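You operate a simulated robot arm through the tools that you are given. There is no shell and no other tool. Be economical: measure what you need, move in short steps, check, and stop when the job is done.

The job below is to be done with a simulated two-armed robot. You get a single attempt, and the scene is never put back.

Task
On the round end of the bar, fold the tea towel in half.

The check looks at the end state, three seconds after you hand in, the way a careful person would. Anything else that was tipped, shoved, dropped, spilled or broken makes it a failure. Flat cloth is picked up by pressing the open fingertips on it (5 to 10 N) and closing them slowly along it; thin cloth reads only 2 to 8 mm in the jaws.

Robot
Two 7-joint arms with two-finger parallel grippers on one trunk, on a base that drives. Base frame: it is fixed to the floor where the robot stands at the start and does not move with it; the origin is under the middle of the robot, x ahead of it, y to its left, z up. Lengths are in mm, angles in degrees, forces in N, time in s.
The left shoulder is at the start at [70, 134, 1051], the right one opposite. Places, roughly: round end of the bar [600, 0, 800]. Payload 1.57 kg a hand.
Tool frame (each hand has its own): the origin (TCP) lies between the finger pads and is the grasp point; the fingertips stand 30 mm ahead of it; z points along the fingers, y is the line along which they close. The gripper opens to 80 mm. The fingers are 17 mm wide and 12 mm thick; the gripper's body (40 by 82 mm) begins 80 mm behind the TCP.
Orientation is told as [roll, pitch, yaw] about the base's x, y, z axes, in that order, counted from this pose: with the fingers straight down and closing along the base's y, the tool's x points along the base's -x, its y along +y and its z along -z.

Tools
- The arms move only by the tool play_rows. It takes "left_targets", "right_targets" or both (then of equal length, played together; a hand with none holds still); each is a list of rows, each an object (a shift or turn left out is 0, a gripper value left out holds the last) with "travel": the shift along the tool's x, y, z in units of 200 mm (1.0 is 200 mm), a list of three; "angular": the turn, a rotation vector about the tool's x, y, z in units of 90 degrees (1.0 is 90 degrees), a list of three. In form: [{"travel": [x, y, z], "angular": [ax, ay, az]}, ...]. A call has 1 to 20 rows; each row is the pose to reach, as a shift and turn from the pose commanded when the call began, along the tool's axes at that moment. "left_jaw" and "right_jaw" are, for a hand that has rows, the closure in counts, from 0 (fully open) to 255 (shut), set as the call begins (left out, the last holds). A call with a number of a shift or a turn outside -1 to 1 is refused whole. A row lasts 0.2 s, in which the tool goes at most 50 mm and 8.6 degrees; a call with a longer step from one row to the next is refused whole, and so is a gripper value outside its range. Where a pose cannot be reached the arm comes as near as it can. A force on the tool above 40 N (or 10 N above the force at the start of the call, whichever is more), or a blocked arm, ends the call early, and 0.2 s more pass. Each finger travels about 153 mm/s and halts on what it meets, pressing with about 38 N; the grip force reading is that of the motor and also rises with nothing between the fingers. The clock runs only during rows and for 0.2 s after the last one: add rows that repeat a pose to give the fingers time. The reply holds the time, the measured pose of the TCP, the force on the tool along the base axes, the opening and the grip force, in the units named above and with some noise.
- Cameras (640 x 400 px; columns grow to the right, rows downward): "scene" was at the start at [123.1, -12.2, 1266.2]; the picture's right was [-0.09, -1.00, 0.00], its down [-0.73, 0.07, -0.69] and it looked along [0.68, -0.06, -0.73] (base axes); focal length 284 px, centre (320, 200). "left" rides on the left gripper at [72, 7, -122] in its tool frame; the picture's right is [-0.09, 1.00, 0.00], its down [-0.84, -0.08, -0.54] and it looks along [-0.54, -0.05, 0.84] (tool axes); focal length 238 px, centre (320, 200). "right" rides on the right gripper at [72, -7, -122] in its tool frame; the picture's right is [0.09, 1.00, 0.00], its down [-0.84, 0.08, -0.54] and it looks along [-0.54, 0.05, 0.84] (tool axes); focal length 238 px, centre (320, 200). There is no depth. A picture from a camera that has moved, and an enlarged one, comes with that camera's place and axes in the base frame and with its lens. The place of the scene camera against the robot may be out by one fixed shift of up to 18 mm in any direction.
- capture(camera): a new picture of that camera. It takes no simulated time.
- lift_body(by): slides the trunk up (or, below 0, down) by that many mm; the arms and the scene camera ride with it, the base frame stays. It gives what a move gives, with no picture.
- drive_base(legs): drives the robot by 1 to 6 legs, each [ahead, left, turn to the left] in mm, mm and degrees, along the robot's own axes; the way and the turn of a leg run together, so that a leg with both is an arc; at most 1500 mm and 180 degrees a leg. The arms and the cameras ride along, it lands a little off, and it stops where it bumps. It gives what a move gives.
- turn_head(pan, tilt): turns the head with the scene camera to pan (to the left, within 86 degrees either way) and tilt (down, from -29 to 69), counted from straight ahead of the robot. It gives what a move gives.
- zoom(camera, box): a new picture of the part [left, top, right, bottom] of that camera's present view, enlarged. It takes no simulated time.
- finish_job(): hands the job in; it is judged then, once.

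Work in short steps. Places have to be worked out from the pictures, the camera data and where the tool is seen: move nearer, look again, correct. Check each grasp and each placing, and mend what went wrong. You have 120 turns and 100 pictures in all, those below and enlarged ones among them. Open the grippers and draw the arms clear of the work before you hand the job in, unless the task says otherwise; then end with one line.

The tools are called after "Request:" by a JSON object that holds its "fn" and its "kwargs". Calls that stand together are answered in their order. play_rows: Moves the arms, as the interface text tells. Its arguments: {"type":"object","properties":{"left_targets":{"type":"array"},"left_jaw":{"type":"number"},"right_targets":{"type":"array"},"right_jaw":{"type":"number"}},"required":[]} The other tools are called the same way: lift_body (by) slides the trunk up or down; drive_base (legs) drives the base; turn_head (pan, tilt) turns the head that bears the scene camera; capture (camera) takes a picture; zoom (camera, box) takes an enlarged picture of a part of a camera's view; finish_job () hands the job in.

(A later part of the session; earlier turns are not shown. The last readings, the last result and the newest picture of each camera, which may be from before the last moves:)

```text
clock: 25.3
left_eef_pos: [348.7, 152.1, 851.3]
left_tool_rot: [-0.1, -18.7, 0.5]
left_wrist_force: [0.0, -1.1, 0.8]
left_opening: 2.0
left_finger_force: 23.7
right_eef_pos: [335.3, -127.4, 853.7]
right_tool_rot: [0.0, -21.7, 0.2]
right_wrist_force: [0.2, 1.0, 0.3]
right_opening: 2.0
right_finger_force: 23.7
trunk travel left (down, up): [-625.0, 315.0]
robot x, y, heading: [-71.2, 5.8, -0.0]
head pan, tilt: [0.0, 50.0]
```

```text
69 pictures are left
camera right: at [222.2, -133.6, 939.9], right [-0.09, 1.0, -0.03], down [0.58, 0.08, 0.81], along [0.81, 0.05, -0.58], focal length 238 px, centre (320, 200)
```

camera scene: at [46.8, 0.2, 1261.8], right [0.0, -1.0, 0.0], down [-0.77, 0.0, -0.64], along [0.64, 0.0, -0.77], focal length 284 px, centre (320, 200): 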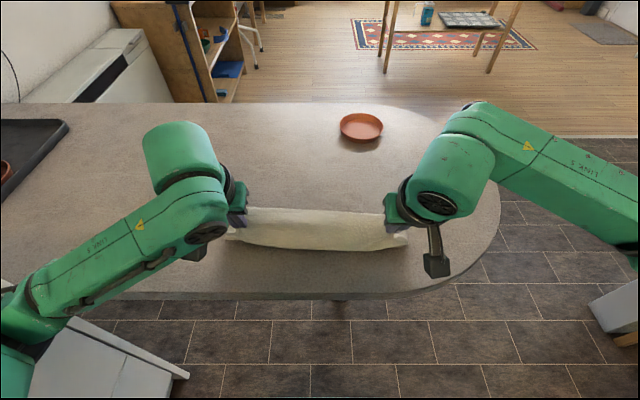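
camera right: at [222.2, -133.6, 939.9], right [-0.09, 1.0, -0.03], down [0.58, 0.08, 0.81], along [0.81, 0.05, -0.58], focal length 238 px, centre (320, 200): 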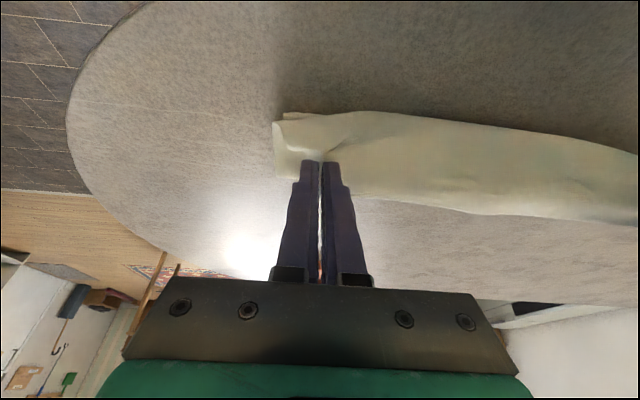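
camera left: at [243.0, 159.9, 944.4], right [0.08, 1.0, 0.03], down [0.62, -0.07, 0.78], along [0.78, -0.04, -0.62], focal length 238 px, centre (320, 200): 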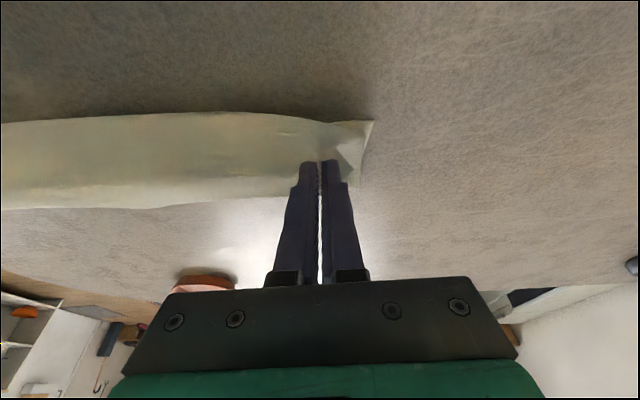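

The edge now hangs over the near edge. I'll lower both hands about 38 mm straight down.

Request:
{"fn": "play_rows", "kwargs": {"left_targets": [{"travel": [0.015, 0, 0.045]}, {"travel": [0.03, 0, 0.09]}, {"travel": [0.045, 0, 0.135]}, {"travel": [0.061, 0, 0.18]}, {"travel": [0.061, 0, 0.18]}], "right_targets": [{"travel": [0.018, 0, 0.046]}, {"travel": [0.037, 0, 0.093]}, {"travel": [0.056, 0, 0.14]}, {"travel": [0.074, 0, 0.186]}, {"travel": [0.074, 0, 0.186]}]}}

Request:
{"fn": "capture", "kwargs": {"camera": "scene"}}

Request:
{"fn": "capture", "kwargs": {"camera": "left"}}

Request:
{"fn": "capture", "kwargs": {"camera": "right"}}

```text
clock: 26.5
left_eef_pos: [348.5, 153.5, 814.1]
left_tool_rot: [0.0, -18.7, 0.5]
left_wrist_force: [-0.8, -1.1, 0.2]
left_opening: 1.8
left_finger_force: 23.9
right_eef_pos: [335.7, -127.5, 812.5]
right_tool_rot: [0.0, -21.6, 0.0]
right_wrist_force: [-0.5, 1.0, -0.2]
right_opening: 1.8
right_finger_force: 23.6
trunk travel left (down, up): [-625.0, 315.0]
robot x, y, heading: [-77.8, 4.9, 0.4]
head pan, tilt: [0.0, 50.0]
```

```text
68 pictures are left
camera scene: at [47.1, 0.2, 1261.8], right [0.0, -1.0, 0.0], down [-0.77, 0.0, -0.64], along [0.64, 0.0, -0.77], focal length 284 px, centre (320, 200)
```

scene: 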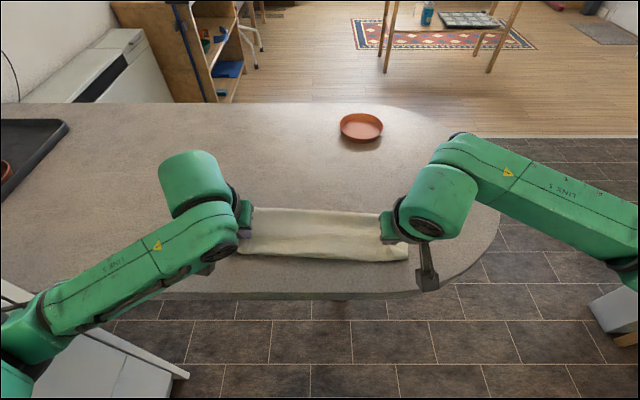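

```text
67 pictures are left
camera left: at [242.5, 159.8, 906.1], right [0.08, 1.0, 0.03], down [0.62, -0.07, 0.78], along [0.78, -0.04, -0.62], focal length 238 px, centre (320, 200)
```

left: 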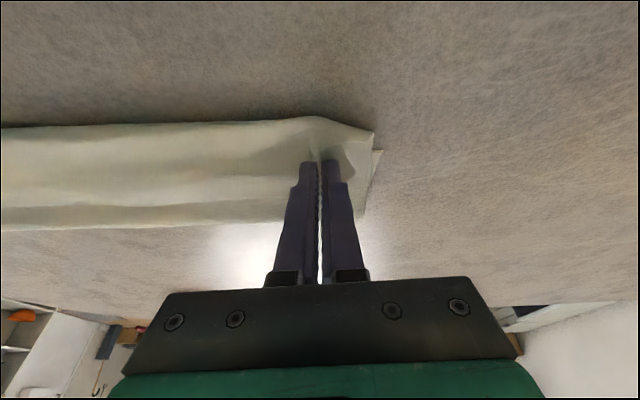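

```text
66 pictures are left
camera right: at [222.5, -134.2, 899.2], right [-0.09, 1.0, -0.03], down [0.58, 0.08, 0.81], along [0.81, 0.05, -0.58], focal length 238 px, centre (320, 200)
```

right: 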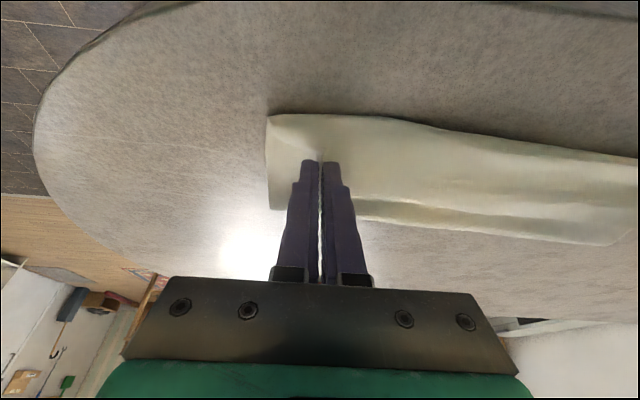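

The far edge now lies slightly past the near edge, overshooting by about 22 mm as planned. I'll slide forward about 20 mm while lowering 8 mm so the flap lays out toward the robot.

Request:
{"fn": "play_rows", "kwargs": {"left_targets": [{"travel": [-0.02, 0, 0.018]}, {"travel": [-0.04, 0, 0.036]}, {"travel": [-0.06, 0, 0.055]}, {"travel": [-0.08, 0, 0.075]}, {"travel": [-0.08, 0, 0.075]}], "right_targets": [{"travel": [-0.022, 0, 0.018]}, {"travel": [-0.043, 0, 0.036]}, {"travel": [-0.065, 0, 0.055]}, {"travel": [-0.087, 0, 0.078]}, {"travel": [-0.087, 0, 0.078]}]}}

Request:
{"fn": "capture", "kwargs": {"camera": "scene"}}

Request:
{"fn": "capture", "kwargs": {"camera": "left"}}

Request:
{"fn": "capture", "kwargs": {"camera": "right"}}

```text
clock: 27.7
left_eef_pos: [369.4, 153.9, 805.0]
left_tool_rot: [0.0, -18.8, 0.5]
left_wrist_force: [-1.3, -1.2, 0.4]
left_opening: 1.8
left_finger_force: 23.2
right_eef_pos: [358.0, -127.3, 804.6]
right_tool_rot: [0.0, -21.6, 0.1]
right_wrist_force: [-0.3, 0.3, 0.6]
right_opening: 2.0
right_finger_force: 23.4
trunk travel left (down, up): [-625.0, 315.0]
robot x, y, heading: [-71.3, 8.8, -0.0]
head pan, tilt: [0.0, 50.0]
```

```text
65 pictures are left
camera scene: at [46.9, 0.2, 1261.8], right [0.0, -1.0, 0.0], down [-0.77, 0.0, -0.64], along [0.64, 0.0, -0.77], focal length 284 px, centre (320, 200)
```

scene: 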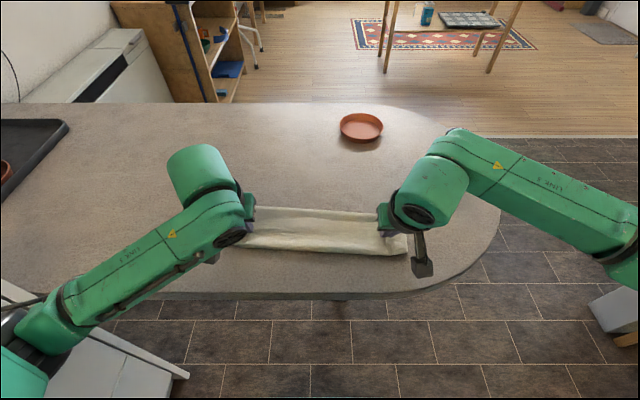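

```text
64 pictures are left
camera left: at [263.8, 160.2, 897.2], right [0.08, 1.0, 0.03], down [0.62, -0.07, 0.78], along [0.78, -0.04, -0.62], focal length 238 px, centre (320, 200)
```

left: 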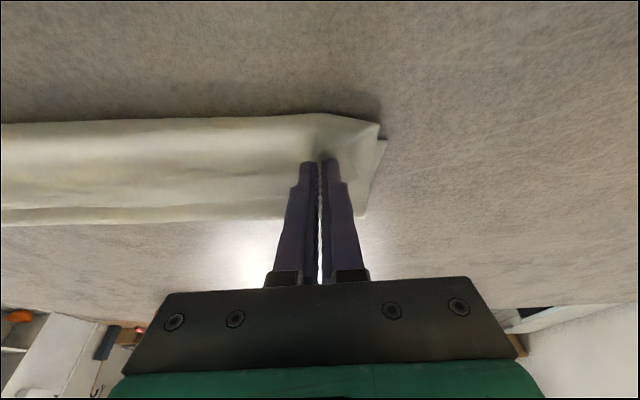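

```text
63 pictures are left
camera right: at [244.5, -134.2, 891.6], right [-0.09, 1.0, -0.03], down [0.58, 0.08, 0.81], along [0.81, 0.05, -0.58], focal length 238 px, centre (320, 200)
```

right: 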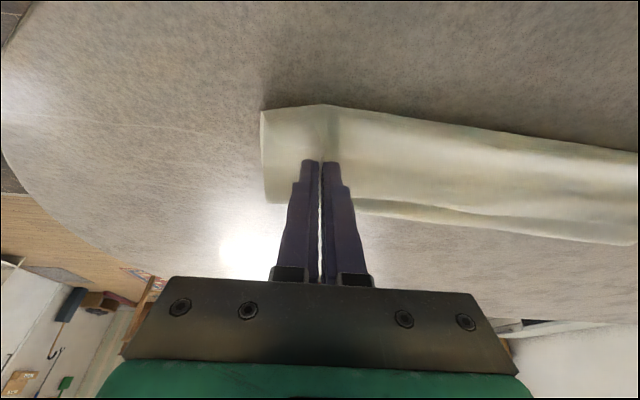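

The upper corners compute to about (352,194) and (328,-164), well aligned with the lower ones. I'll press down 3 mm and open the jaws.

Request:
{"fn": "play_rows", "kwargs": {"left_targets": [{"travel": [0.004, 0, 0.013]}, {"travel": [0.004, 0, 0.013]}], "right_targets": [{"travel": [0.004, 0, 0.013]}, {"travel": [0.004, 0, 0.013]}]}}

Request:
{"fn": "play_rows", "kwargs": {"left_targets": [{"travel": [0, 0, 0]}, {"travel": [0, 0, 0]}, {"travel": [0, 0, 0]}], "right_targets": [{"travel": [0, 0, 0]}, {"travel": [0, 0, 0]}, {"travel": [0, 0, 0]}], "left_jaw": 195, "right_jaw": 195}}

Request:
{"fn": "zoom", "kwargs": {"camera": "left", "box": [160, 60, 480, 260]}}

Request:
{"fn": "zoom", "kwargs": {"camera": "right", "box": [160, 60, 480, 260]}}

```text
clock: 28.3
left_eef_pos: [370.5, 153.0, 801.9]
left_tool_rot: [-0.1, -18.7, 0.5]
left_wrist_force: [-0.2, -0.9, 2.1]
left_opening: 2.2
left_finger_force: 23.5
right_eef_pos: [357.8, -126.6, 802.6]
right_tool_rot: [-0.1, -21.5, 0.1]
right_wrist_force: [-0.2, 0.9, 0.5]
right_opening: 1.9
right_finger_force: 23.3
trunk travel left (down, up): [-625.0, 315.0]
robot x, y, heading: [-73.1, 5.5, 0.1]
head pan, tilt: [0.0, 50.0]
```

```text
clock: 29.1
left_eef_pos: [368.5, 153.2, 802.2]
left_tool_rot: [0.0, -18.8, 0.5]
left_wrist_force: [0.0, 0.0, -0.2]
left_opening: 18.9
left_finger_force: 0.2
right_eef_pos: [357.6, -128.2, 801.6]
right_tool_rot: [0.1, -21.6, 0.1]
right_wrist_force: [-0.2, -0.9, -0.2]
right_opening: 18.9
right_finger_force: 0.1
trunk travel left (down, up): [-625.0, 315.0]
robot x, y, heading: [-71.5, 6.2, 0.1]
head pan, tilt: [0.0, 50.0]
```

```text
2.00 times, centred on (320, 160) of left
camera zoom: at [263.5, 160.0, 894.6], right [0.08, 1.0, 0.03], down [0.62, -0.07, 0.78], along [0.78, -0.04, -0.62], focal length 477 px, centre (320, 280)
```

zoom: 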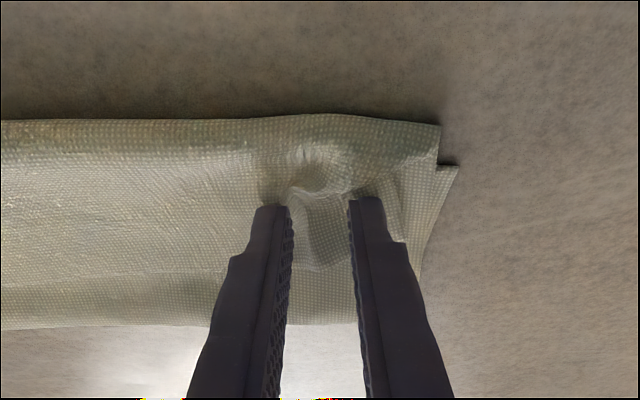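

```text
2.00 times, centred on (320, 160) of right
camera zoom: at [244.5, -134.0, 888.9], right [-0.09, 1.0, -0.03], down [0.58, 0.08, 0.81], along [0.81, 0.05, -0.58], focal length 477 px, centre (320, 280)
```

zoom: 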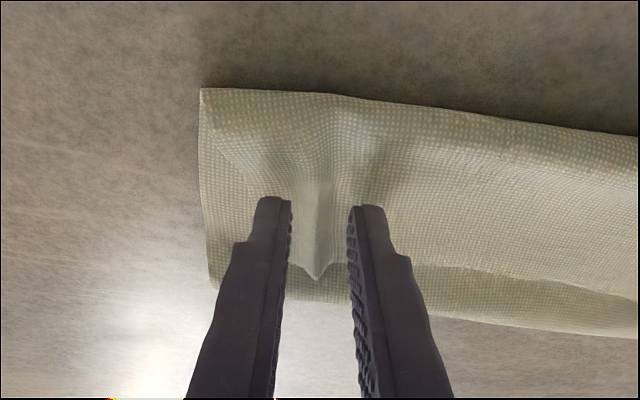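

Both corners are released with a small ridge left. I'll draw the hands straight up along their fingers and look at the result.

Request:
{"fn": "play_rows", "kwargs": {"left_targets": [{"travel": [0, 0, -0.06]}, {"travel": [0, 0, -0.12]}, {"travel": [0, 0, -0.25]}, {"travel": [0.0, 0.1, -0.4]}, {"travel": [0.0, 0.25, -0.55]}, {"travel": [0.0, 0.45, -0.65]}, {"travel": [0.0, 0.45, -0.65]}], "right_targets": [{"travel": [0, 0, -0.06]}, {"travel": [0, 0, -0.12]}, {"travel": [0, 0, -0.25]}, {"travel": [0.0, -0.1, -0.4]}, {"travel": [0.0, -0.25, -0.55]}, {"travel": [0.0, -0.45, -0.65]}, {"travel": [0.0, -0.45, -0.65]}]}}

Request:
{"fn": "capture", "kwargs": {"camera": "scene"}}

Request:
{"fn": "zoom", "kwargs": {"camera": "scene", "box": [220, 180, 430, 310]}}

```text
clock: 30.7
left_eef_pos: [327.5, 243.6, 924.9]
left_tool_rot: [0.0, -18.6, 0.6]
left_wrist_force: [0.3, 0.5, -0.1]
left_opening: 18.9
left_finger_force: 0.1
right_eef_pos: [310.2, -215.4, 925.1]
right_tool_rot: [-0.1, -21.6, -0.1]
right_wrist_force: [-0.3, -0.1, -0.9]
right_opening: 19.2
right_finger_force: 0.1
trunk travel left (down, up): [-625.0, 315.0]
robot x, y, heading: [-73.6, 5.5, 0.2]
head pan, tilt: [0.0, 50.0]
```

```text
60 pictures are left
camera scene: at [48.5, 0.2, 1261.6], right [0.0, -1.0, 0.0], down [-0.77, 0.0, -0.64], along [0.64, 0.0, -0.77], focal length 284 px, centre (320, 200)
```

scene: 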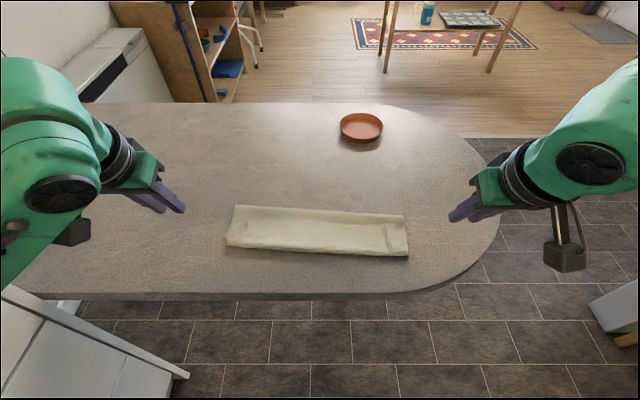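

```text
3.05 times, centred on (325, 245) of scene
camera zoom: at [48.5, 0.2, 1261.6], right [0.0, -1.0, 0.0], down [-0.77, 0.0, -0.64], along [0.64, 0.0, -0.77], focal length 865 px, centre (305, 63)
```

zoom: 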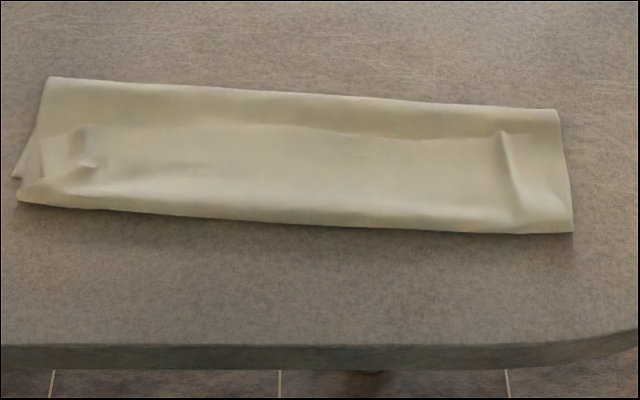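

The towel is folded, but its depth computes to only about 100 mm where about 130 mm would be half, so some cloth may be tucked under. I'll look closer with the wrist cameras.

Request:
{"fn": "capture", "kwargs": {"camera": "left"}}

Request:
{"fn": "capture", "kwargs": {"camera": "right"}}

Request:
{"fn": "zoom", "kwargs": {"camera": "scene", "box": [215, 195, 285, 265]}}

Request:
{"fn": "zoom", "kwargs": {"camera": "scene", "box": [350, 200, 420, 270]}}

```text
58 pictures are left
camera left: at [221.9, 250.3, 1016.9], right [0.08, 1.0, 0.03], down [0.62, -0.07, 0.78], along [0.78, -0.04, -0.62], focal length 238 px, centre (320, 200)
```

left: 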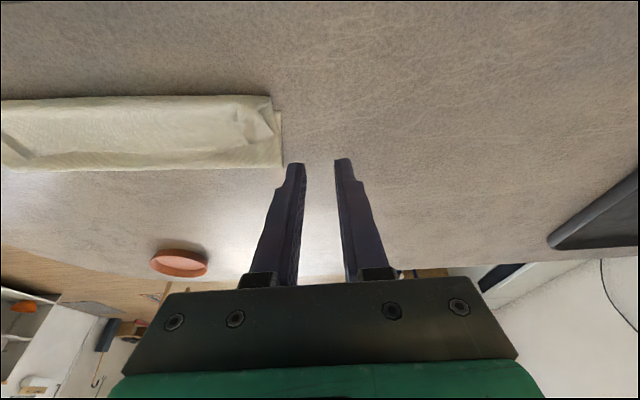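

```text
57 pictures are left
camera right: at [195.8, -223.5, 1011.9], right [-0.09, 1.0, -0.03], down [0.58, 0.08, 0.81], along [0.81, 0.05, -0.58], focal length 238 px, centre (320, 200)
```

right: 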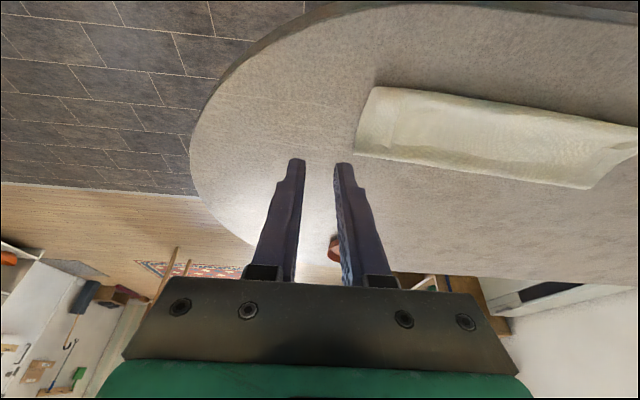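

```text
5.71 times, centred on (250, 230) of scene
camera zoom: at [48.5, 0.2, 1261.6], right [0.0, -1.0, 0.0], down [-0.77, 0.0, -0.64], along [0.64, 0.0, -0.77], focal length 1622 px, centre (720, 29)
```

zoom: 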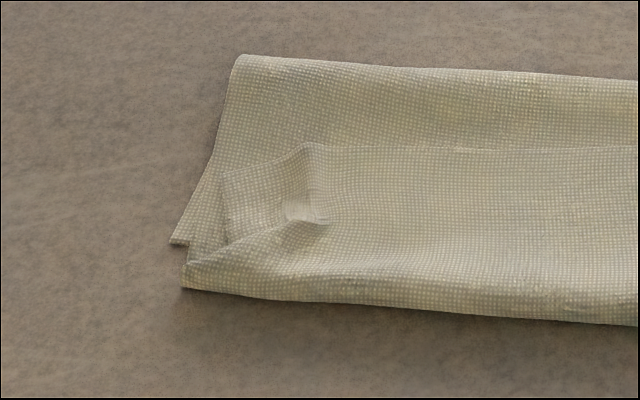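

```text
5.71 times, centred on (385, 235) of scene
camera zoom: at [48.5, 0.2, 1261.6], right [0.0, -1.0, 0.0], down [-0.77, 0.0, -0.64], along [0.64, 0.0, -0.77], focal length 1622 px, centre (-51, 0)
```

zoom: 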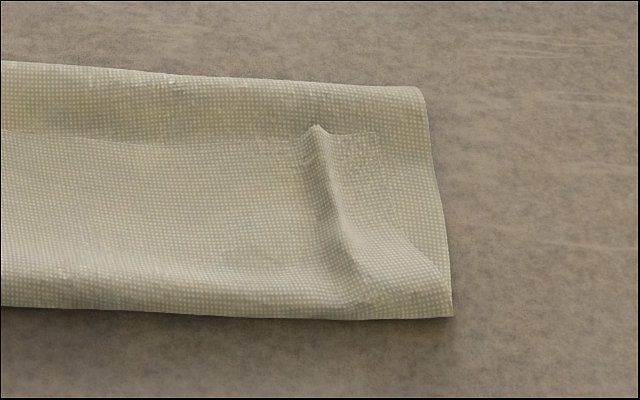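

The close-ups show the problem: the towel went down in an S, with about 50 mm of the far edge turned back on top, its free edge pointing away. I'll regrip that edge at the ridges, hang the towel up, and lay it down again in two strokes (toward me, then away) so the edge orientation comes out right.

Request:
{"fn": "play_rows", "kwargs": {"left_targets": [{"travel": [-0.034, -0.115, 0.124], "angular": [0, 0.052, 0]}, {"travel": [-0.068, -0.23, 0.248], "angular": [0, 0.104, 0]}, {"travel": [-0.103, -0.344, 0.371], "angular": [0, 0.156, 0]}, {"travel": [-0.137, -0.458, 0.495], "angular": [0, 0.207, 0]}, {"travel": [-0.137, -0.458, 0.495], "angular": [0, 0.207, 0]}], "right_targets": [{"travel": [-0.035, 0.108, 0.128], "angular": [0, 0.06, 0]}, {"travel": [-0.07, 0.216, 0.256], "angular": [0, 0.12, 0]}, {"travel": [-0.105, 0.324, 0.385], "angular": [0, 0.18, 0]}, {"travel": [-0.14, 0.432, 0.513], "angular": [0, 0.24, 0]}, {"travel": [-0.14, 0.432, 0.513], "angular": [0, 0.24, 0]}], "left_jaw": 166, "right_jaw": 166}}

Request:
{"fn": "capture", "kwargs": {"camera": "left"}}

Request:
{"fn": "capture", "kwargs": {"camera": "right"}}

```text
clock: 31.9
left_eef_pos: [384.2, 150.9, 837.9]
left_tool_rot: [0.0, -0.2, 0.4]
left_wrist_force: [0.1, 0.0, 0.0]
left_opening: 27.7
left_finger_force: 0.0
right_eef_pos: [372.5, -129.2, 840.0]
right_tool_rot: [0.0, -0.1, 0.1]
right_wrist_force: [0.4, 0.0, -0.5]
right_opening: 27.6
right_finger_force: 0.1
trunk travel left (down, up): [-625.0, 315.0]
robot x, y, heading: [-74.8, 5.5, 0.3]
head pan, tilt: [0.0, 50.0]
```

```text
54 pictures are left
camera left: at [312.9, 158.8, 959.9], right [0.08, 1.0, 0.0], down [0.84, -0.07, 0.54], along [0.54, -0.05, -0.84], focal length 238 px, centre (320, 200)
```

left: 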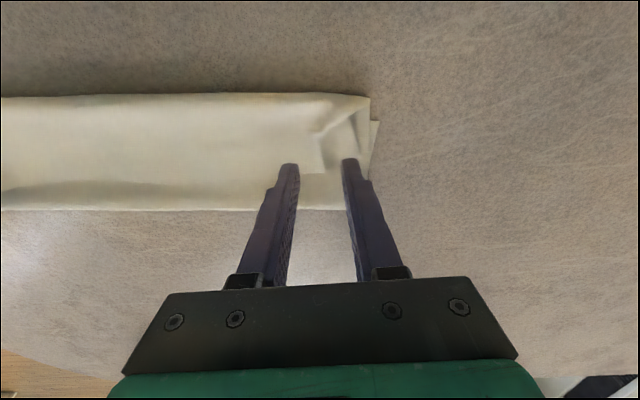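

```text
53 pictures are left
camera right: at [299.0, -135.8, 960.9], right [-0.09, 1.0, 0.0], down [0.84, 0.08, 0.54], along [0.54, 0.05, -0.84], focal length 238 px, centre (320, 200)
```

right: 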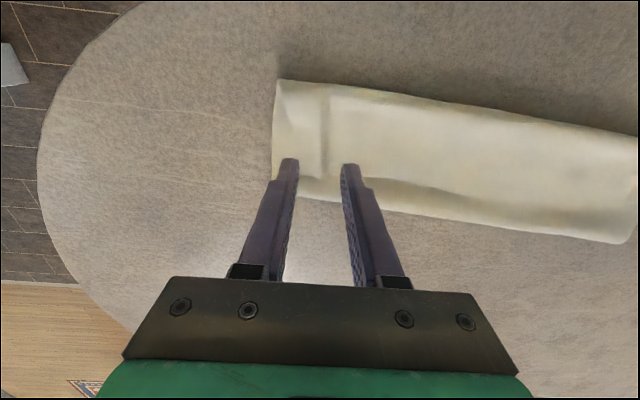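

The grips line up with the ridges, with the free edge at x≈403 (left) and 396 (right). I'll nudge forward 5–6 mm and descend to just above the cloth.

Request:
{"fn": "play_rows", "kwargs": {"left_targets": [{"travel": [-0.025, 0, 0.07]}, {"travel": [-0.025, 0, 0.14]}, {"travel": [-0.025, 0, 0.165]}, {"travel": [-0.025, 0, 0.165]}], "right_targets": [{"travel": [-0.03, 0, 0.07]}, {"travel": [-0.03, 0, 0.15]}, {"travel": [-0.03, 0, 0.175]}, {"travel": [-0.03, 0, 0.175]}]}}

Request:
{"fn": "zoom", "kwargs": {"camera": "left", "box": [220, 100, 420, 225]}}

Request:
{"fn": "zoom", "kwargs": {"camera": "right", "box": [220, 100, 420, 225]}}

```text
clock: 32.9
left_eef_pos: [391.0, 151.8, 807.4]
left_tool_rot: [0.0, -0.1, 0.6]
left_wrist_force: [0.6, -0.8, 0.2]
left_opening: 28.0
left_finger_force: 0.1
right_eef_pos: [379.5, -130.4, 805.2]
right_tool_rot: [0.0, 0.0, -0.1]
right_wrist_force: [-0.3, 0.1, -0.4]
right_opening: 28.0
right_finger_force: 0.1
trunk travel left (down, up): [-625.0, 315.0]
robot x, y, heading: [-73.5, 6.3, 0.1]
head pan, tilt: [0.0, 50.0]
```

```text
3.20 times, centred on (320, 162) of left
camera zoom: at [320.3, 159.0, 928.0], right [0.08, 1.0, 0.0], down [0.84, -0.07, 0.54], along [0.54, -0.05, -0.84], focal length 763 px, centre (320, 320)
```

zoom: 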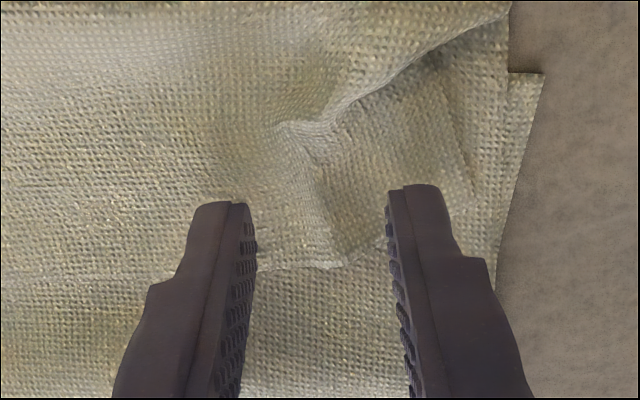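

```text
3.20 times, centred on (320, 162) of right
camera zoom: at [306.6, -136.7, 925.8], right [-0.09, 1.0, 0.0], down [0.84, 0.08, 0.54], along [0.54, 0.05, -0.84], focal length 763 px, centre (320, 320)
```

zoom: 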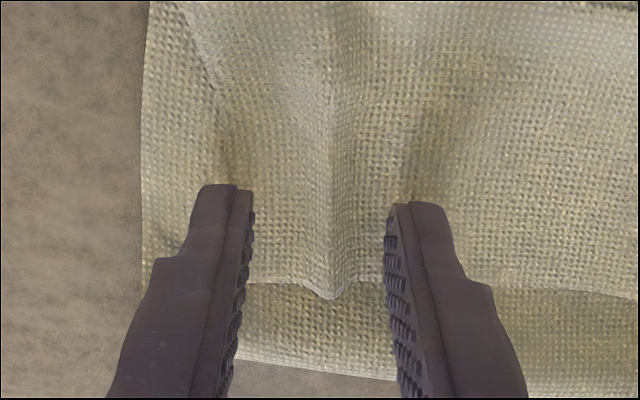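

The ridges are between the fingers on both sides. I'll press down gently, then close in steps.

Request:
{"fn": "play_rows", "kwargs": {"left_targets": [{"travel": [0.01, -0.015, 0.008]}, {"travel": [0.01, -0.015, 0.017]}, {"travel": [0.01, -0.015, 0.024]}, {"travel": [0.01, -0.015, 0.024]}], "right_targets": [{"travel": [0, 0, 0.005]}, {"travel": [0, 0, 0.01]}, {"travel": [0, 0, 0.015]}, {"travel": [0, 0, 0.015]}]}}

```text
clock: 33.9
left_eef_pos: [389.8, 148.4, 802.9]
left_tool_rot: [-0.2, 0.0, 0.6]
left_wrist_force: [-0.4, 0.5, 0.0]
left_opening: 27.9
left_finger_force: 0.1
right_eef_pos: [379.0, -130.8, 801.5]
right_tool_rot: [0.0, 0.1, 0.0]
right_wrist_force: [-0.2, 0.5, 0.7]
right_opening: 28.0
right_finger_force: 0.0
trunk travel left (down, up): [-625.0, 315.0]
robot x, y, heading: [-73.2, 7.5, -0.1]
head pan, tilt: [0.0, 50.0]
```

Barely any contact yet, so I'll go 2–3 mm lower.

Request:
{"fn": "play_rows", "kwargs": {"left_targets": [{"travel": [0, 0, 0.008]}, {"travel": [0, 0, 0.014]}, {"travel": [0, 0, 0.014]}], "right_targets": [{"travel": [0, 0, 0.005]}, {"travel": [0, 0, 0.009]}, {"travel": [0, 0, 0.009]}], "left_jaw": 180, "right_jaw": 180}}

```text
clock: 34.7
left_eef_pos: [388.1, 149.1, 799.7]
left_tool_rot: [-0.1, -0.1, 0.5]
left_wrist_force: [0.6, -0.8, 1.6]
left_opening: 23.5
left_finger_force: 0.0
right_eef_pos: [378.0, -130.9, 798.9]
right_tool_rot: [0.0, -0.1, -0.1]
right_wrist_force: [2.2, 0.5, 6.7]
right_opening: 22.9
right_finger_force: 0.0
trunk travel left (down, up): [-625.0, 315.0]
robot x, y, heading: [-73.8, 1.7, 0.2]
head pan, tilt: [0.0, 50.0]
```

Right is at 6.7 N and left at 1.6 N. I'll lower the left 1.5 mm and keep closing.

Request:
{"fn": "play_rows", "kwargs": {"left_targets": [{"travel": [0, 0, 0.006]}, {"travel": [0, 0, 0.006]}], "right_targets": [{"travel": [0, 0, 0]}, {"travel": [0, 0, 0]}], "left_jaw": 188, "right_jaw": 196}}

Request:
{"fn": "play_rows", "kwargs": {"left_targets": [{"travel": [0, 0, 0]}, {"travel": [0, 0, 0]}], "right_targets": [{"travel": [0, 0, 0]}, {"travel": [0, 0, 0]}], "left_jaw": 206, "right_jaw": 214}}

Request:
{"fn": "zoom", "kwargs": {"camera": "left", "box": [220, 100, 420, 225]}}

Request:
{"fn": "zoom", "kwargs": {"camera": "right", "box": [220, 100, 420, 225]}}

```text
clock: 35.3
left_eef_pos: [386.2, 149.3, 800.1]
left_tool_rot: [0.1, -0.2, 0.6]
left_wrist_force: [1.0, -0.3, 4.4]
left_opening: 20.1
left_finger_force: 0.1
right_eef_pos: [379.4, -129.9, 800.1]
right_tool_rot: [0.0, -0.2, 0.0]
right_wrist_force: [1.9, 0.3, 7.3]
right_opening: 17.4
right_finger_force: 0.0
trunk travel left (down, up): [-625.0, 315.0]
robot x, y, heading: [-73.7, 3.7, 0.0]
head pan, tilt: [0.0, 50.0]
```

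```text
clock: 35.9
left_eef_pos: [386.6, 148.5, 799.8]
left_tool_rot: [-0.1, -0.2, 0.5]
left_wrist_force: [0.4, 0.7, 4.3]
left_opening: 14.4
left_finger_force: 0.0
right_eef_pos: [379.1, -129.8, 799.1]
right_tool_rot: [0.0, -0.1, 0.1]
right_wrist_force: [0.3, -0.2, 7.4]
right_opening: 11.2
right_finger_force: 0.1
trunk travel left (down, up): [-625.0, 315.0]
robot x, y, heading: [-73.6, 6.0, 0.1]
head pan, tilt: [0.0, 50.0]
```

```text
3.20 times, centred on (320, 162) of left
camera zoom: at [316.3, 156.2, 921.4], right [0.08, 1.0, 0.0], down [0.84, -0.07, 0.54], along [0.54, -0.05, -0.84], focal length 763 px, centre (320, 320)
```

zoom: 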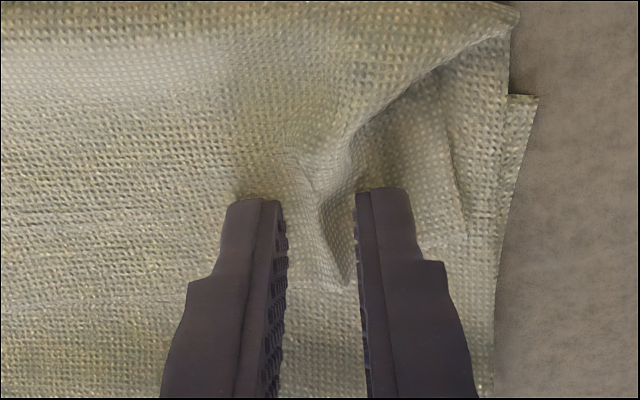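

```text
3.20 times, centred on (320, 162) of right
camera zoom: at [305.2, -137.1, 921.0], right [-0.09, 1.0, 0.0], down [0.84, 0.08, 0.54], along [0.54, 0.05, -0.84], focal length 763 px, centre (320, 320)
```

zoom: 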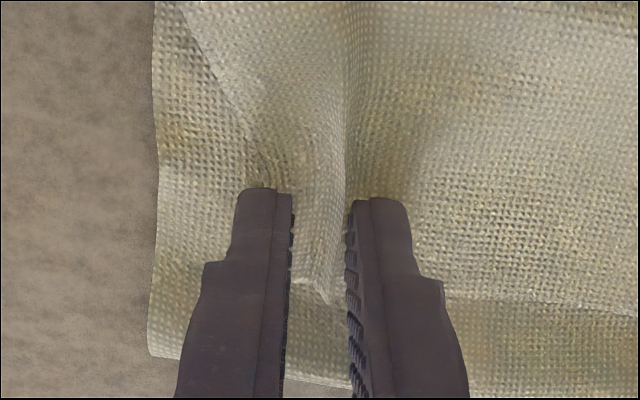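

The ridges are standing between both finger pairs, so I'll close fully.

Request:
{"fn": "play_rows", "kwargs": {"left_targets": [{"travel": [0, 0, 0]}, {"travel": [0, 0, 0]}], "right_targets": [{"travel": [0, 0, 0]}, {"travel": [0, 0, 0]}], "left_jaw": 226, "right_jaw": 232}}

Request:
{"fn": "play_rows", "kwargs": {"left_targets": [{"travel": [0, 0, 0]}, {"travel": [0, 0, 0]}, {"travel": [0, 0, 0]}], "right_targets": [{"travel": [0, 0, 0]}, {"travel": [0, 0, 0]}, {"travel": [0, 0, 0]}], "left_jaw": 255, "right_jaw": 255}}

Request:
{"fn": "play_rows", "kwargs": {"left_targets": [{"travel": [0, 0, -0.05]}, {"travel": [0, 0, -0.12]}, {"travel": [0, 0, -0.2]}, {"travel": [0, 0, -0.28]}, {"travel": [0, 0, -0.28]}], "right_targets": [{"travel": [0, 0, -0.05]}, {"travel": [0, 0, -0.12]}, {"travel": [0, 0, -0.2]}, {"travel": [0, 0, -0.28]}, {"travel": [0, 0, -0.28]}]}}

Request:
{"fn": "capture", "kwargs": {"camera": "left"}}

Request:
{"fn": "capture", "kwargs": {"camera": "right"}}

Request:
{"fn": "capture", "kwargs": {"camera": "scene"}}

```text
clock: 36.5
left_eef_pos: [387.4, 148.1, 799.5]
left_tool_rot: [-0.1, -0.3, 0.5]
left_wrist_force: [0.1, -0.5, 4.1]
left_opening: 8.0
left_finger_force: 0.1
right_eef_pos: [378.0, -130.1, 798.8]
right_tool_rot: [0.0, 0.0, 0.1]
right_wrist_force: [0.2, 0.6, 6.9]
right_opening: 7.0
right_finger_force: 0.0
trunk travel left (down, up): [-625.0, 315.0]
robot x, y, heading: [-74.4, 6.4, 0.1]
head pan, tilt: [0.0, 50.0]
```

```text
clock: 37.3
left_eef_pos: [387.5, 148.8, 799.5]
left_tool_rot: [-0.2, -0.2, 0.4]
left_wrist_force: [0.2, -2.5, 4.1]
left_opening: 2.3
left_finger_force: 24.1
right_eef_pos: [378.2, -130.8, 799.4]
right_tool_rot: [0.0, -0.1, 0.0]
right_wrist_force: [-1.6, 2.2, 6.6]
right_opening: 2.1
right_finger_force: 24.1
trunk travel left (down, up): [-625.0, 315.0]
robot x, y, heading: [-72.4, 3.3, 0.1]
head pan, tilt: [0.0, 50.0]
```

```text
clock: 38.5
left_eef_pos: [386.9, 147.9, 854.1]
left_tool_rot: [0.0, 0.0, 0.5]
left_wrist_force: [0.8, -0.7, 0.7]
left_opening: 2.2
left_finger_force: 23.9
right_eef_pos: [380.0, -130.1, 855.8]
right_tool_rot: [-0.1, 0.0, 0.0]
right_wrist_force: [0.5, 0.3, 0.2]
right_opening: 2.2
right_finger_force: 24.0
trunk travel left (down, up): [-625.0, 315.0]
robot x, y, heading: [-74.2, 5.2, 0.2]
head pan, tilt: [0.0, 50.0]
```

```text
48 pictures are left
camera left: at [317.1, 155.7, 975.9], right [0.08, 1.0, 0.0], down [0.84, -0.07, 0.54], along [0.54, -0.05, -0.84], focal length 238 px, centre (320, 200)
```

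left: 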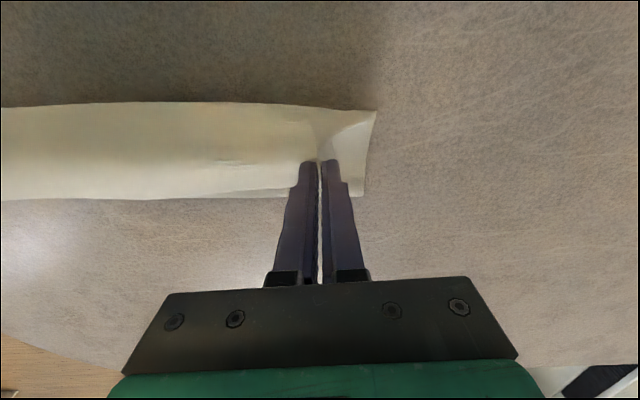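

```text
47 pictures are left
camera right: at [307.0, -136.7, 976.2], right [-0.09, 1.0, 0.0], down [0.84, 0.08, 0.54], along [0.54, 0.05, -0.84], focal length 238 px, centre (320, 200)
```

right: 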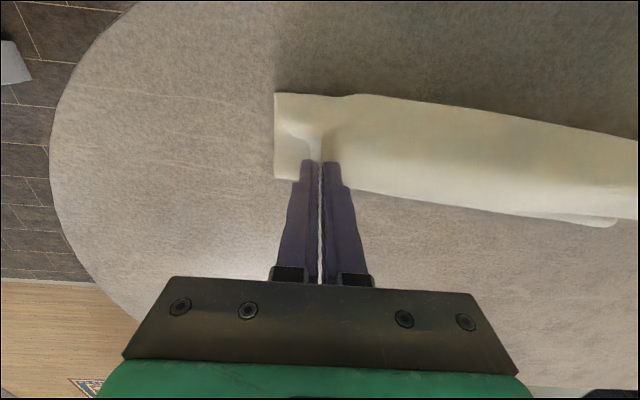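

```text
46 pictures are left
camera scene: at [47.4, 0.2, 1261.7], right [0.0, -1.0, 0.0], down [-0.77, 0.0, -0.64], along [0.64, 0.0, -0.77], focal length 284 px, centre (320, 200)
```

scene: 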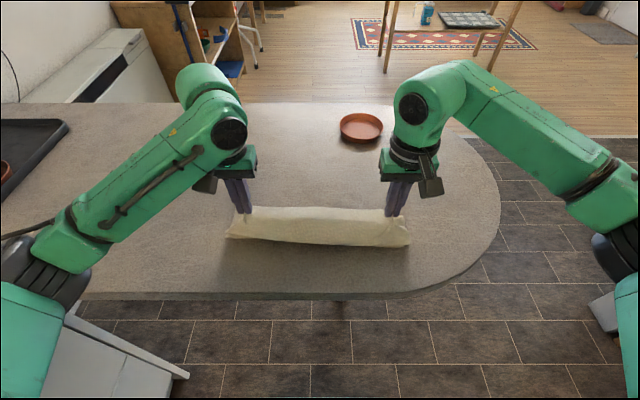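

Both grips hold. Now I'll lift straight up to about z=1045 so the towel hangs free.

Request:
{"fn": "play_rows", "kwargs": {"left_targets": [{"travel": [0, 0, -0.1]}, {"travel": [0, 0, -0.2]}, {"travel": [0, 0, -0.3]}, {"travel": [0, 0, -0.4]}, {"travel": [0, 0, -0.5]}, {"travel": [0, 0, -0.6]}, {"travel": [0, 0, -0.7]}, {"travel": [0, 0, -0.8]}, {"travel": [0, 0, -0.9]}, {"travel": [0, 0, -0.97]}, {"travel": [0, 0, -0.97]}], "right_targets": [{"travel": [0, 0, -0.1]}, {"travel": [0, 0, -0.2]}, {"travel": [0, 0, -0.3]}, {"travel": [0, 0, -0.4]}, {"travel": [0, 0, -0.5]}, {"travel": [0, 0, -0.6]}, {"travel": [0, 0, -0.7]}, {"travel": [0, 0, -0.8]}, {"travel": [0, 0, -0.9]}, {"travel": [0, 0, -0.97]}, {"travel": [0, 0, -0.97]}]}}

Request:
{"fn": "capture", "kwargs": {"camera": "scene"}}

Request:
{"fn": "capture", "kwargs": {"camera": "right"}}

```text
clock: 40.9
left_eef_pos: [388.8, 150.3, 1048.7]
left_tool_rot: [0.0, 0.0, 0.5]
left_wrist_force: [0.6, -0.8, -0.3]
left_opening: 2.1
left_finger_force: 23.9
right_eef_pos: [379.3, -129.3, 1047.8]
right_tool_rot: [0.0, 0.0, 0.1]
right_wrist_force: [0.4, 0.8, 0.2]
right_opening: 2.2
right_finger_force: 23.7
trunk travel left (down, up): [-625.0, 315.0]
robot x, y, heading: [-75.3, 2.2, 0.2]
head pan, tilt: [0.0, 50.0]
```

```text
45 pictures are left
camera scene: at [47.6, 0.2, 1261.7], right [0.0, -1.0, 0.0], down [-0.77, 0.0, -0.64], along [0.64, 0.0, -0.77], focal length 284 px, centre (320, 200)
```

scene: 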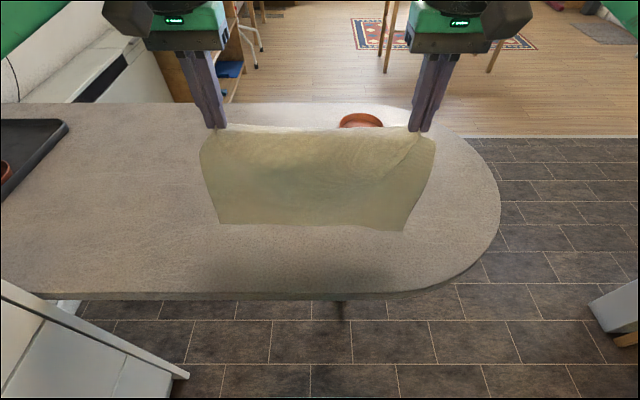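

```text
44 pictures are left
camera right: at [306.9, -135.5, 1170.4], right [-0.09, 1.0, 0.0], down [0.84, 0.08, 0.54], along [0.54, 0.05, -0.84], focal length 238 px, centre (320, 200)
```

right: 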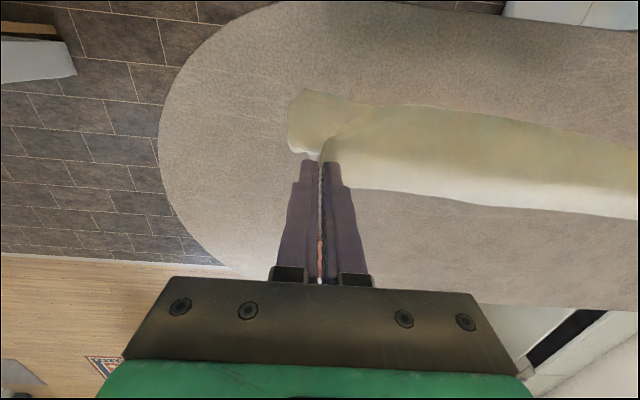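

The towel hangs straight, with the near edge just at the bar surface. I'll raise it 15 mm and drive 110 mm ahead to get room for the two-stroke laying.

Request:
{"fn": "play_rows", "kwargs": {"left_targets": [{"travel": [0, 0, -0.04]}, {"travel": [0.0, 0, -0.08]}, {"travel": [0, 0, -0.08]}], "right_targets": [{"travel": [0, 0, -0.04]}, {"travel": [0, 0, -0.08]}, {"travel": [0, 0, -0.08]}]}}

Request:
{"fn": "drive_base", "kwargs": {"legs": [[110, 0, 0]]}}

Request:
{"fn": "play_rows", "kwargs": {"left_targets": [{"travel": [0, 0, 0]}, {"travel": [0, 0, 0]}, {"travel": [0, 0, 0]}, {"travel": [0, 0, 0]}, {"travel": [0, 0, 0]}], "right_targets": [{"travel": [0, 0, 0]}, {"travel": [0, 0, 0]}, {"travel": [0, 0, 0]}, {"travel": [0, 0, 0]}, {"travel": [0, 0, 0]}]}}

Request:
{"fn": "capture", "kwargs": {"camera": "scene"}}

```text
clock: 41.7
left_eef_pos: [387.7, 148.4, 1064.3]
left_tool_rot: [-0.1, -0.2, 0.4]
left_wrist_force: [-0.2, -0.7, -1.1]
left_opening: 2.2
left_finger_force: 23.7
right_eef_pos: [378.6, -129.1, 1065.7]
right_tool_rot: [0.1, 0.0, 0.0]
right_wrist_force: [1.1, 0.4, 0.5]
right_opening: 1.9
right_finger_force: 23.5
trunk travel left (down, up): [-625.0, 315.0]
robot x, y, heading: [-74.0, 5.5, 0.1]
head pan, tilt: [0.0, 50.0]
```

```text
clock: 42.9
left_eef_pos: [498.6, 149.2, 1064.9]
left_tool_rot: [0.0, -0.1, 0.4]
left_wrist_force: [-0.7, 0.4, 0.6]
left_opening: 2.6
left_finger_force: 23.4
right_eef_pos: [490.1, -129.6, 1066.3]
right_tool_rot: [0.0, -0.1, 0.1]
right_wrist_force: [1.0, 0.4, -0.3]
right_opening: 2.0
right_finger_force: 24.0
trunk travel left (down, up): [-625.0, 315.0]
robot x, y, heading: [34.8, 0.9, 0.1]
head pan, tilt: [0.0, 50.0]
```

```text
clock: 44.1
left_eef_pos: [499.1, 148.7, 1064.7]
left_tool_rot: [0.0, -0.2, 0.5]
left_wrist_force: [0.0, 0.0, -0.6]
left_opening: 2.0
left_finger_force: 23.6
right_eef_pos: [490.9, -129.3, 1066.2]
right_tool_rot: [0.0, 0.1, 0.0]
right_wrist_force: [-0.1, 1.1, -0.4]
right_opening: 2.4
right_finger_force: 23.5
trunk travel left (down, up): [-625.0, 315.0]
robot x, y, heading: [33.5, 5.0, 0.0]
head pan, tilt: [0.0, 50.0]
```

```text
43 pictures are left
camera scene: at [158.3, 0.5, 1261.7], right [0.0, -1.0, 0.0], down [-0.77, 0.0, -0.64], along [0.64, 0.0, -0.77], focal length 284 px, centre (320, 200)
```

scene: 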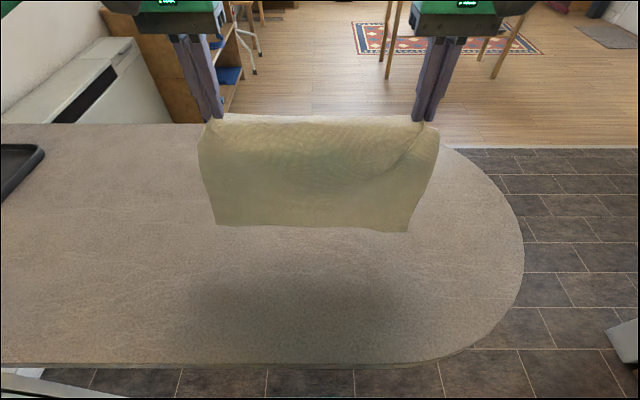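

It hangs steady over the middle of the bar end. First stroke: lower and move toward the robot equally, laying the near half down with its edge pointing away.

Request:
{"fn": "play_rows", "kwargs": {"left_targets": [{"travel": [0.05, 0, 0.085]}, {"travel": [0.094, 0, 0.129]}, {"travel": [0.138, 0, 0.173]}, {"travel": [0.182, 0, 0.217]}, {"travel": [0.226, 0, 0.261]}, {"travel": [0.27, 0, 0.305]}, {"travel": [0.314, 0, 0.349]}, {"travel": [0.358, 0, 0.393]}, {"travel": [0.402, 0, 0.437]}, {"travel": [0.446, 0, 0.481]}, {"travel": [0.49, 0, 0.525]}, {"travel": [0.534, 0, 0.569]}, {"travel": [0.578, 0, 0.613]}, {"travel": [0.622, 0, 0.657]}, {"travel": [0.666, 0, 0.701]}, {"travel": [0.71, 0, 0.745]}, {"travel": [0.71, 0, 0.745]}], "right_targets": [{"travel": [0.05, 0, 0.085]}, {"travel": [0.094, 0, 0.129]}, {"travel": [0.138, 0, 0.173]}, {"travel": [0.182, 0, 0.217]}, {"travel": [0.226, 0, 0.261]}, {"travel": [0.27, 0, 0.305]}, {"travel": [0.314, 0, 0.349]}, {"travel": [0.358, 0, 0.393]}, {"travel": [0.402, 0, 0.437]}, {"travel": [0.446, 0, 0.481]}, {"travel": [0.49, 0, 0.525]}, {"travel": [0.534, 0, 0.569]}, {"travel": [0.578, 0, 0.613]}, {"travel": [0.622, 0, 0.657]}, {"travel": [0.666, 0, 0.701]}, {"travel": [0.71, 0, 0.745]}, {"travel": [0.71, 0, 0.745]}]}}

Request:
{"fn": "capture", "kwargs": {"camera": "scene"}}

Request:
{"fn": "capture", "kwargs": {"camera": "right"}}

Request:
{"fn": "capture", "kwargs": {"camera": "left"}}

```text
clock: 47.7
left_eef_pos: [365.0, 149.5, 923.1]
left_tool_rot: [-0.2, 0.0, 0.4]
left_wrist_force: [0.5, -0.4, -0.1]
left_opening: 2.7
left_finger_force: 23.7
left hand out of reach, approached as far as the arm can: row 16, 17
right_eef_pos: [349.1, -130.2, 915.4]
right_tool_rot: [0.0, 0.0, 0.1]
right_wrist_force: [0.4, 0.6, -0.3]
right_opening: 2.0
right_finger_force: 23.5
trunk travel left (down, up): [-625.0, 315.0]
robot x, y, heading: [39.8, 8.8, 0.0]
head pan, tilt: [0.0, 50.0]
```

```text
42 pictures are left
camera scene: at [158.1, 0.7, 1261.7], right [0.0, -1.0, 0.0], down [-0.77, 0.0, -0.64], along [0.64, 0.0, -0.77], focal length 284 px, centre (320, 200)
```

scene: 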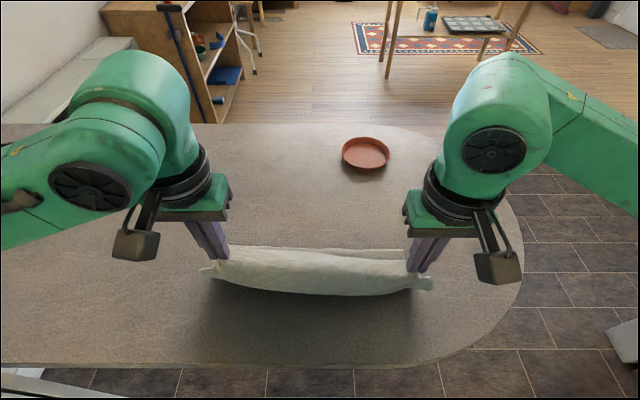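

```text
41 pictures are left
camera right: at [276.4, -136.1, 1037.2], right [-0.09, 1.0, 0.0], down [0.84, 0.08, 0.54], along [0.54, 0.05, -0.84], focal length 238 px, centre (320, 200)
```

right: 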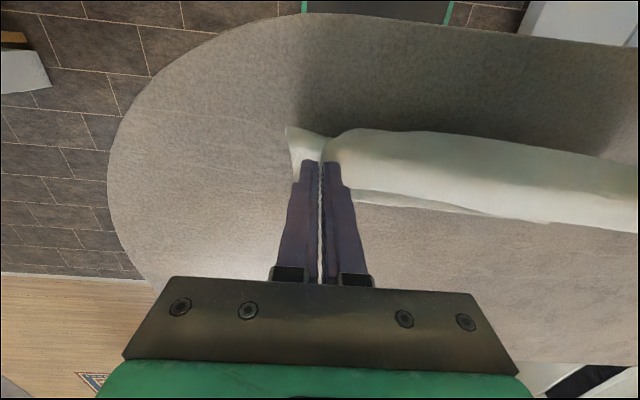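

```text
40 pictures are left
camera left: at [294.3, 155.7, 1045.1], right [0.08, 1.0, 0.0], down [0.84, -0.07, 0.54], along [0.54, -0.05, -0.84], focal length 238 px, centre (320, 200)
```

left: 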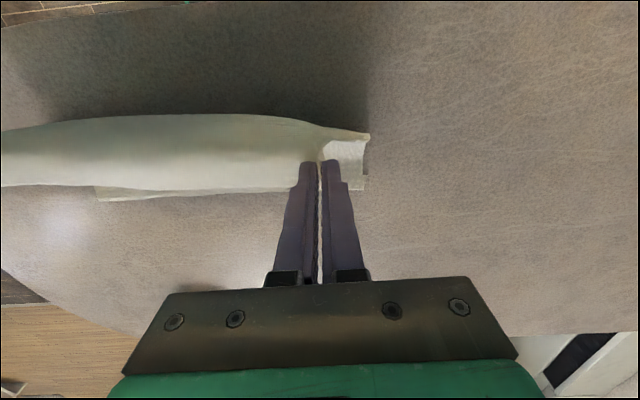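

The near half lies with its edge away from the robot at about x=430–455 and the rest hangs from the hands. Second stroke: swing both hands forward and down over that edge, stopping just short to check.

Request:
{"fn": "play_rows", "kwargs": {"left_targets": [{"travel": [0, 0, 0.055]}, {"travel": [-0.08, 0, 0.095]}, {"travel": [-0.16, 0, 0.15]}, {"travel": [-0.23, 0, 0.22]}, {"travel": [-0.285, 0, 0.3]}, {"travel": [-0.325, 0, 0.385]}, {"travel": [-0.35, 0, 0.47]}, {"travel": [-0.35, 0, 0.47]}], "right_targets": [{"travel": [0, 0, 0.02]}, {"travel": [-0.07, 0, 0.055]}, {"travel": [-0.14, 0, 0.11]}, {"travel": [-0.205, 0, 0.18]}, {"travel": [-0.255, 0, 0.26]}, {"travel": [-0.29, 0, 0.345]}, {"travel": [-0.31, 0, 0.43]}, {"travel": [-0.31, 0, 0.43]}]}}

Request:
{"fn": "capture", "kwargs": {"camera": "scene"}}

Request:
{"fn": "capture", "kwargs": {"camera": "right"}}

Request:
{"fn": "capture", "kwargs": {"camera": "left"}}

```text
clock: 49.5
left_eef_pos: [435.4, 147.6, 829.5]
left_tool_rot: [-0.1, -0.2, 0.5]
left_wrist_force: [0.3, -1.1, -0.2]
left_opening: 2.5
left_finger_force: 23.9
right_eef_pos: [411.0, -130.6, 829.4]
right_tool_rot: [0.0, 0.1, 0.2]
right_wrist_force: [-0.1, 2.0, 0.2]
right_opening: 2.0
right_finger_force: 23.9
trunk travel left (down, up): [-625.0, 315.0]
robot x, y, heading: [33.0, 1.8, 0.1]
head pan, tilt: [0.0, 50.0]
```

```text
39 pictures are left
camera scene: at [157.7, 0.6, 1261.8], right [0.0, -1.0, 0.0], down [-0.77, 0.0, -0.64], along [0.64, 0.0, -0.77], focal length 284 px, centre (320, 200)
```

scene: 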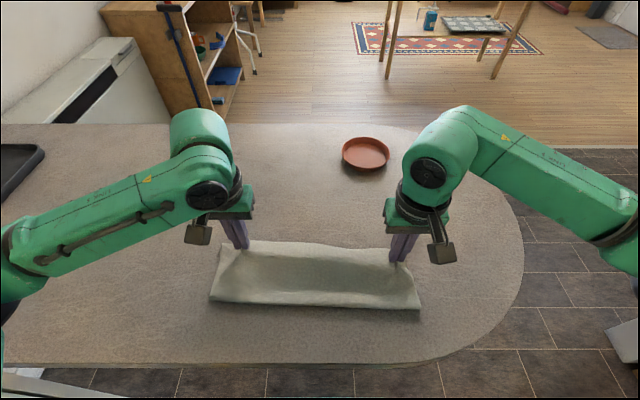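

```text
38 pictures are left
camera right: at [337.7, -136.8, 951.1], right [-0.09, 1.0, 0.0], down [0.84, 0.08, 0.54], along [0.54, 0.05, -0.84], focal length 238 px, centre (320, 200)
```

right: 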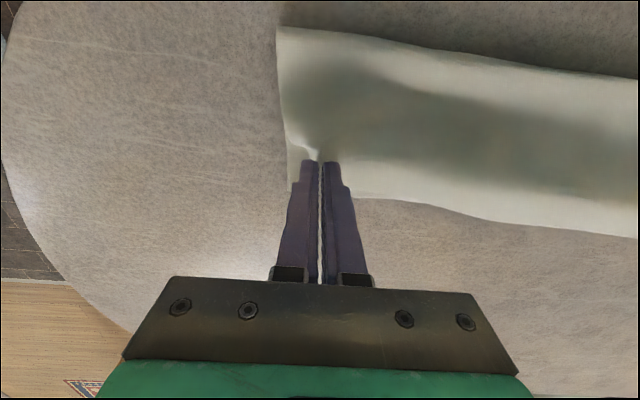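

```text
37 pictures are left
camera left: at [364.7, 155.8, 951.3], right [0.08, 1.0, 0.0], down [0.84, -0.07, 0.54], along [0.54, -0.05, -0.84], focal length 238 px, centre (320, 200)
```

left: 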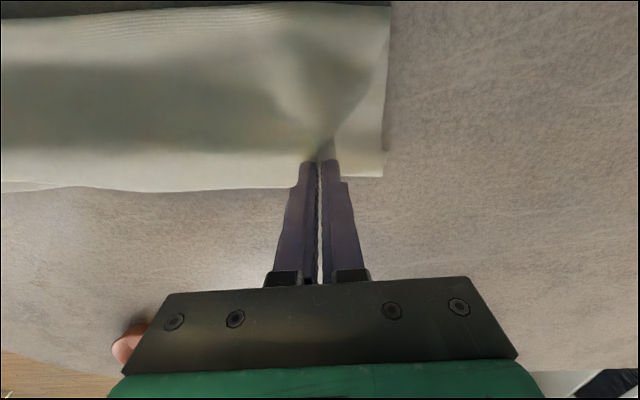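

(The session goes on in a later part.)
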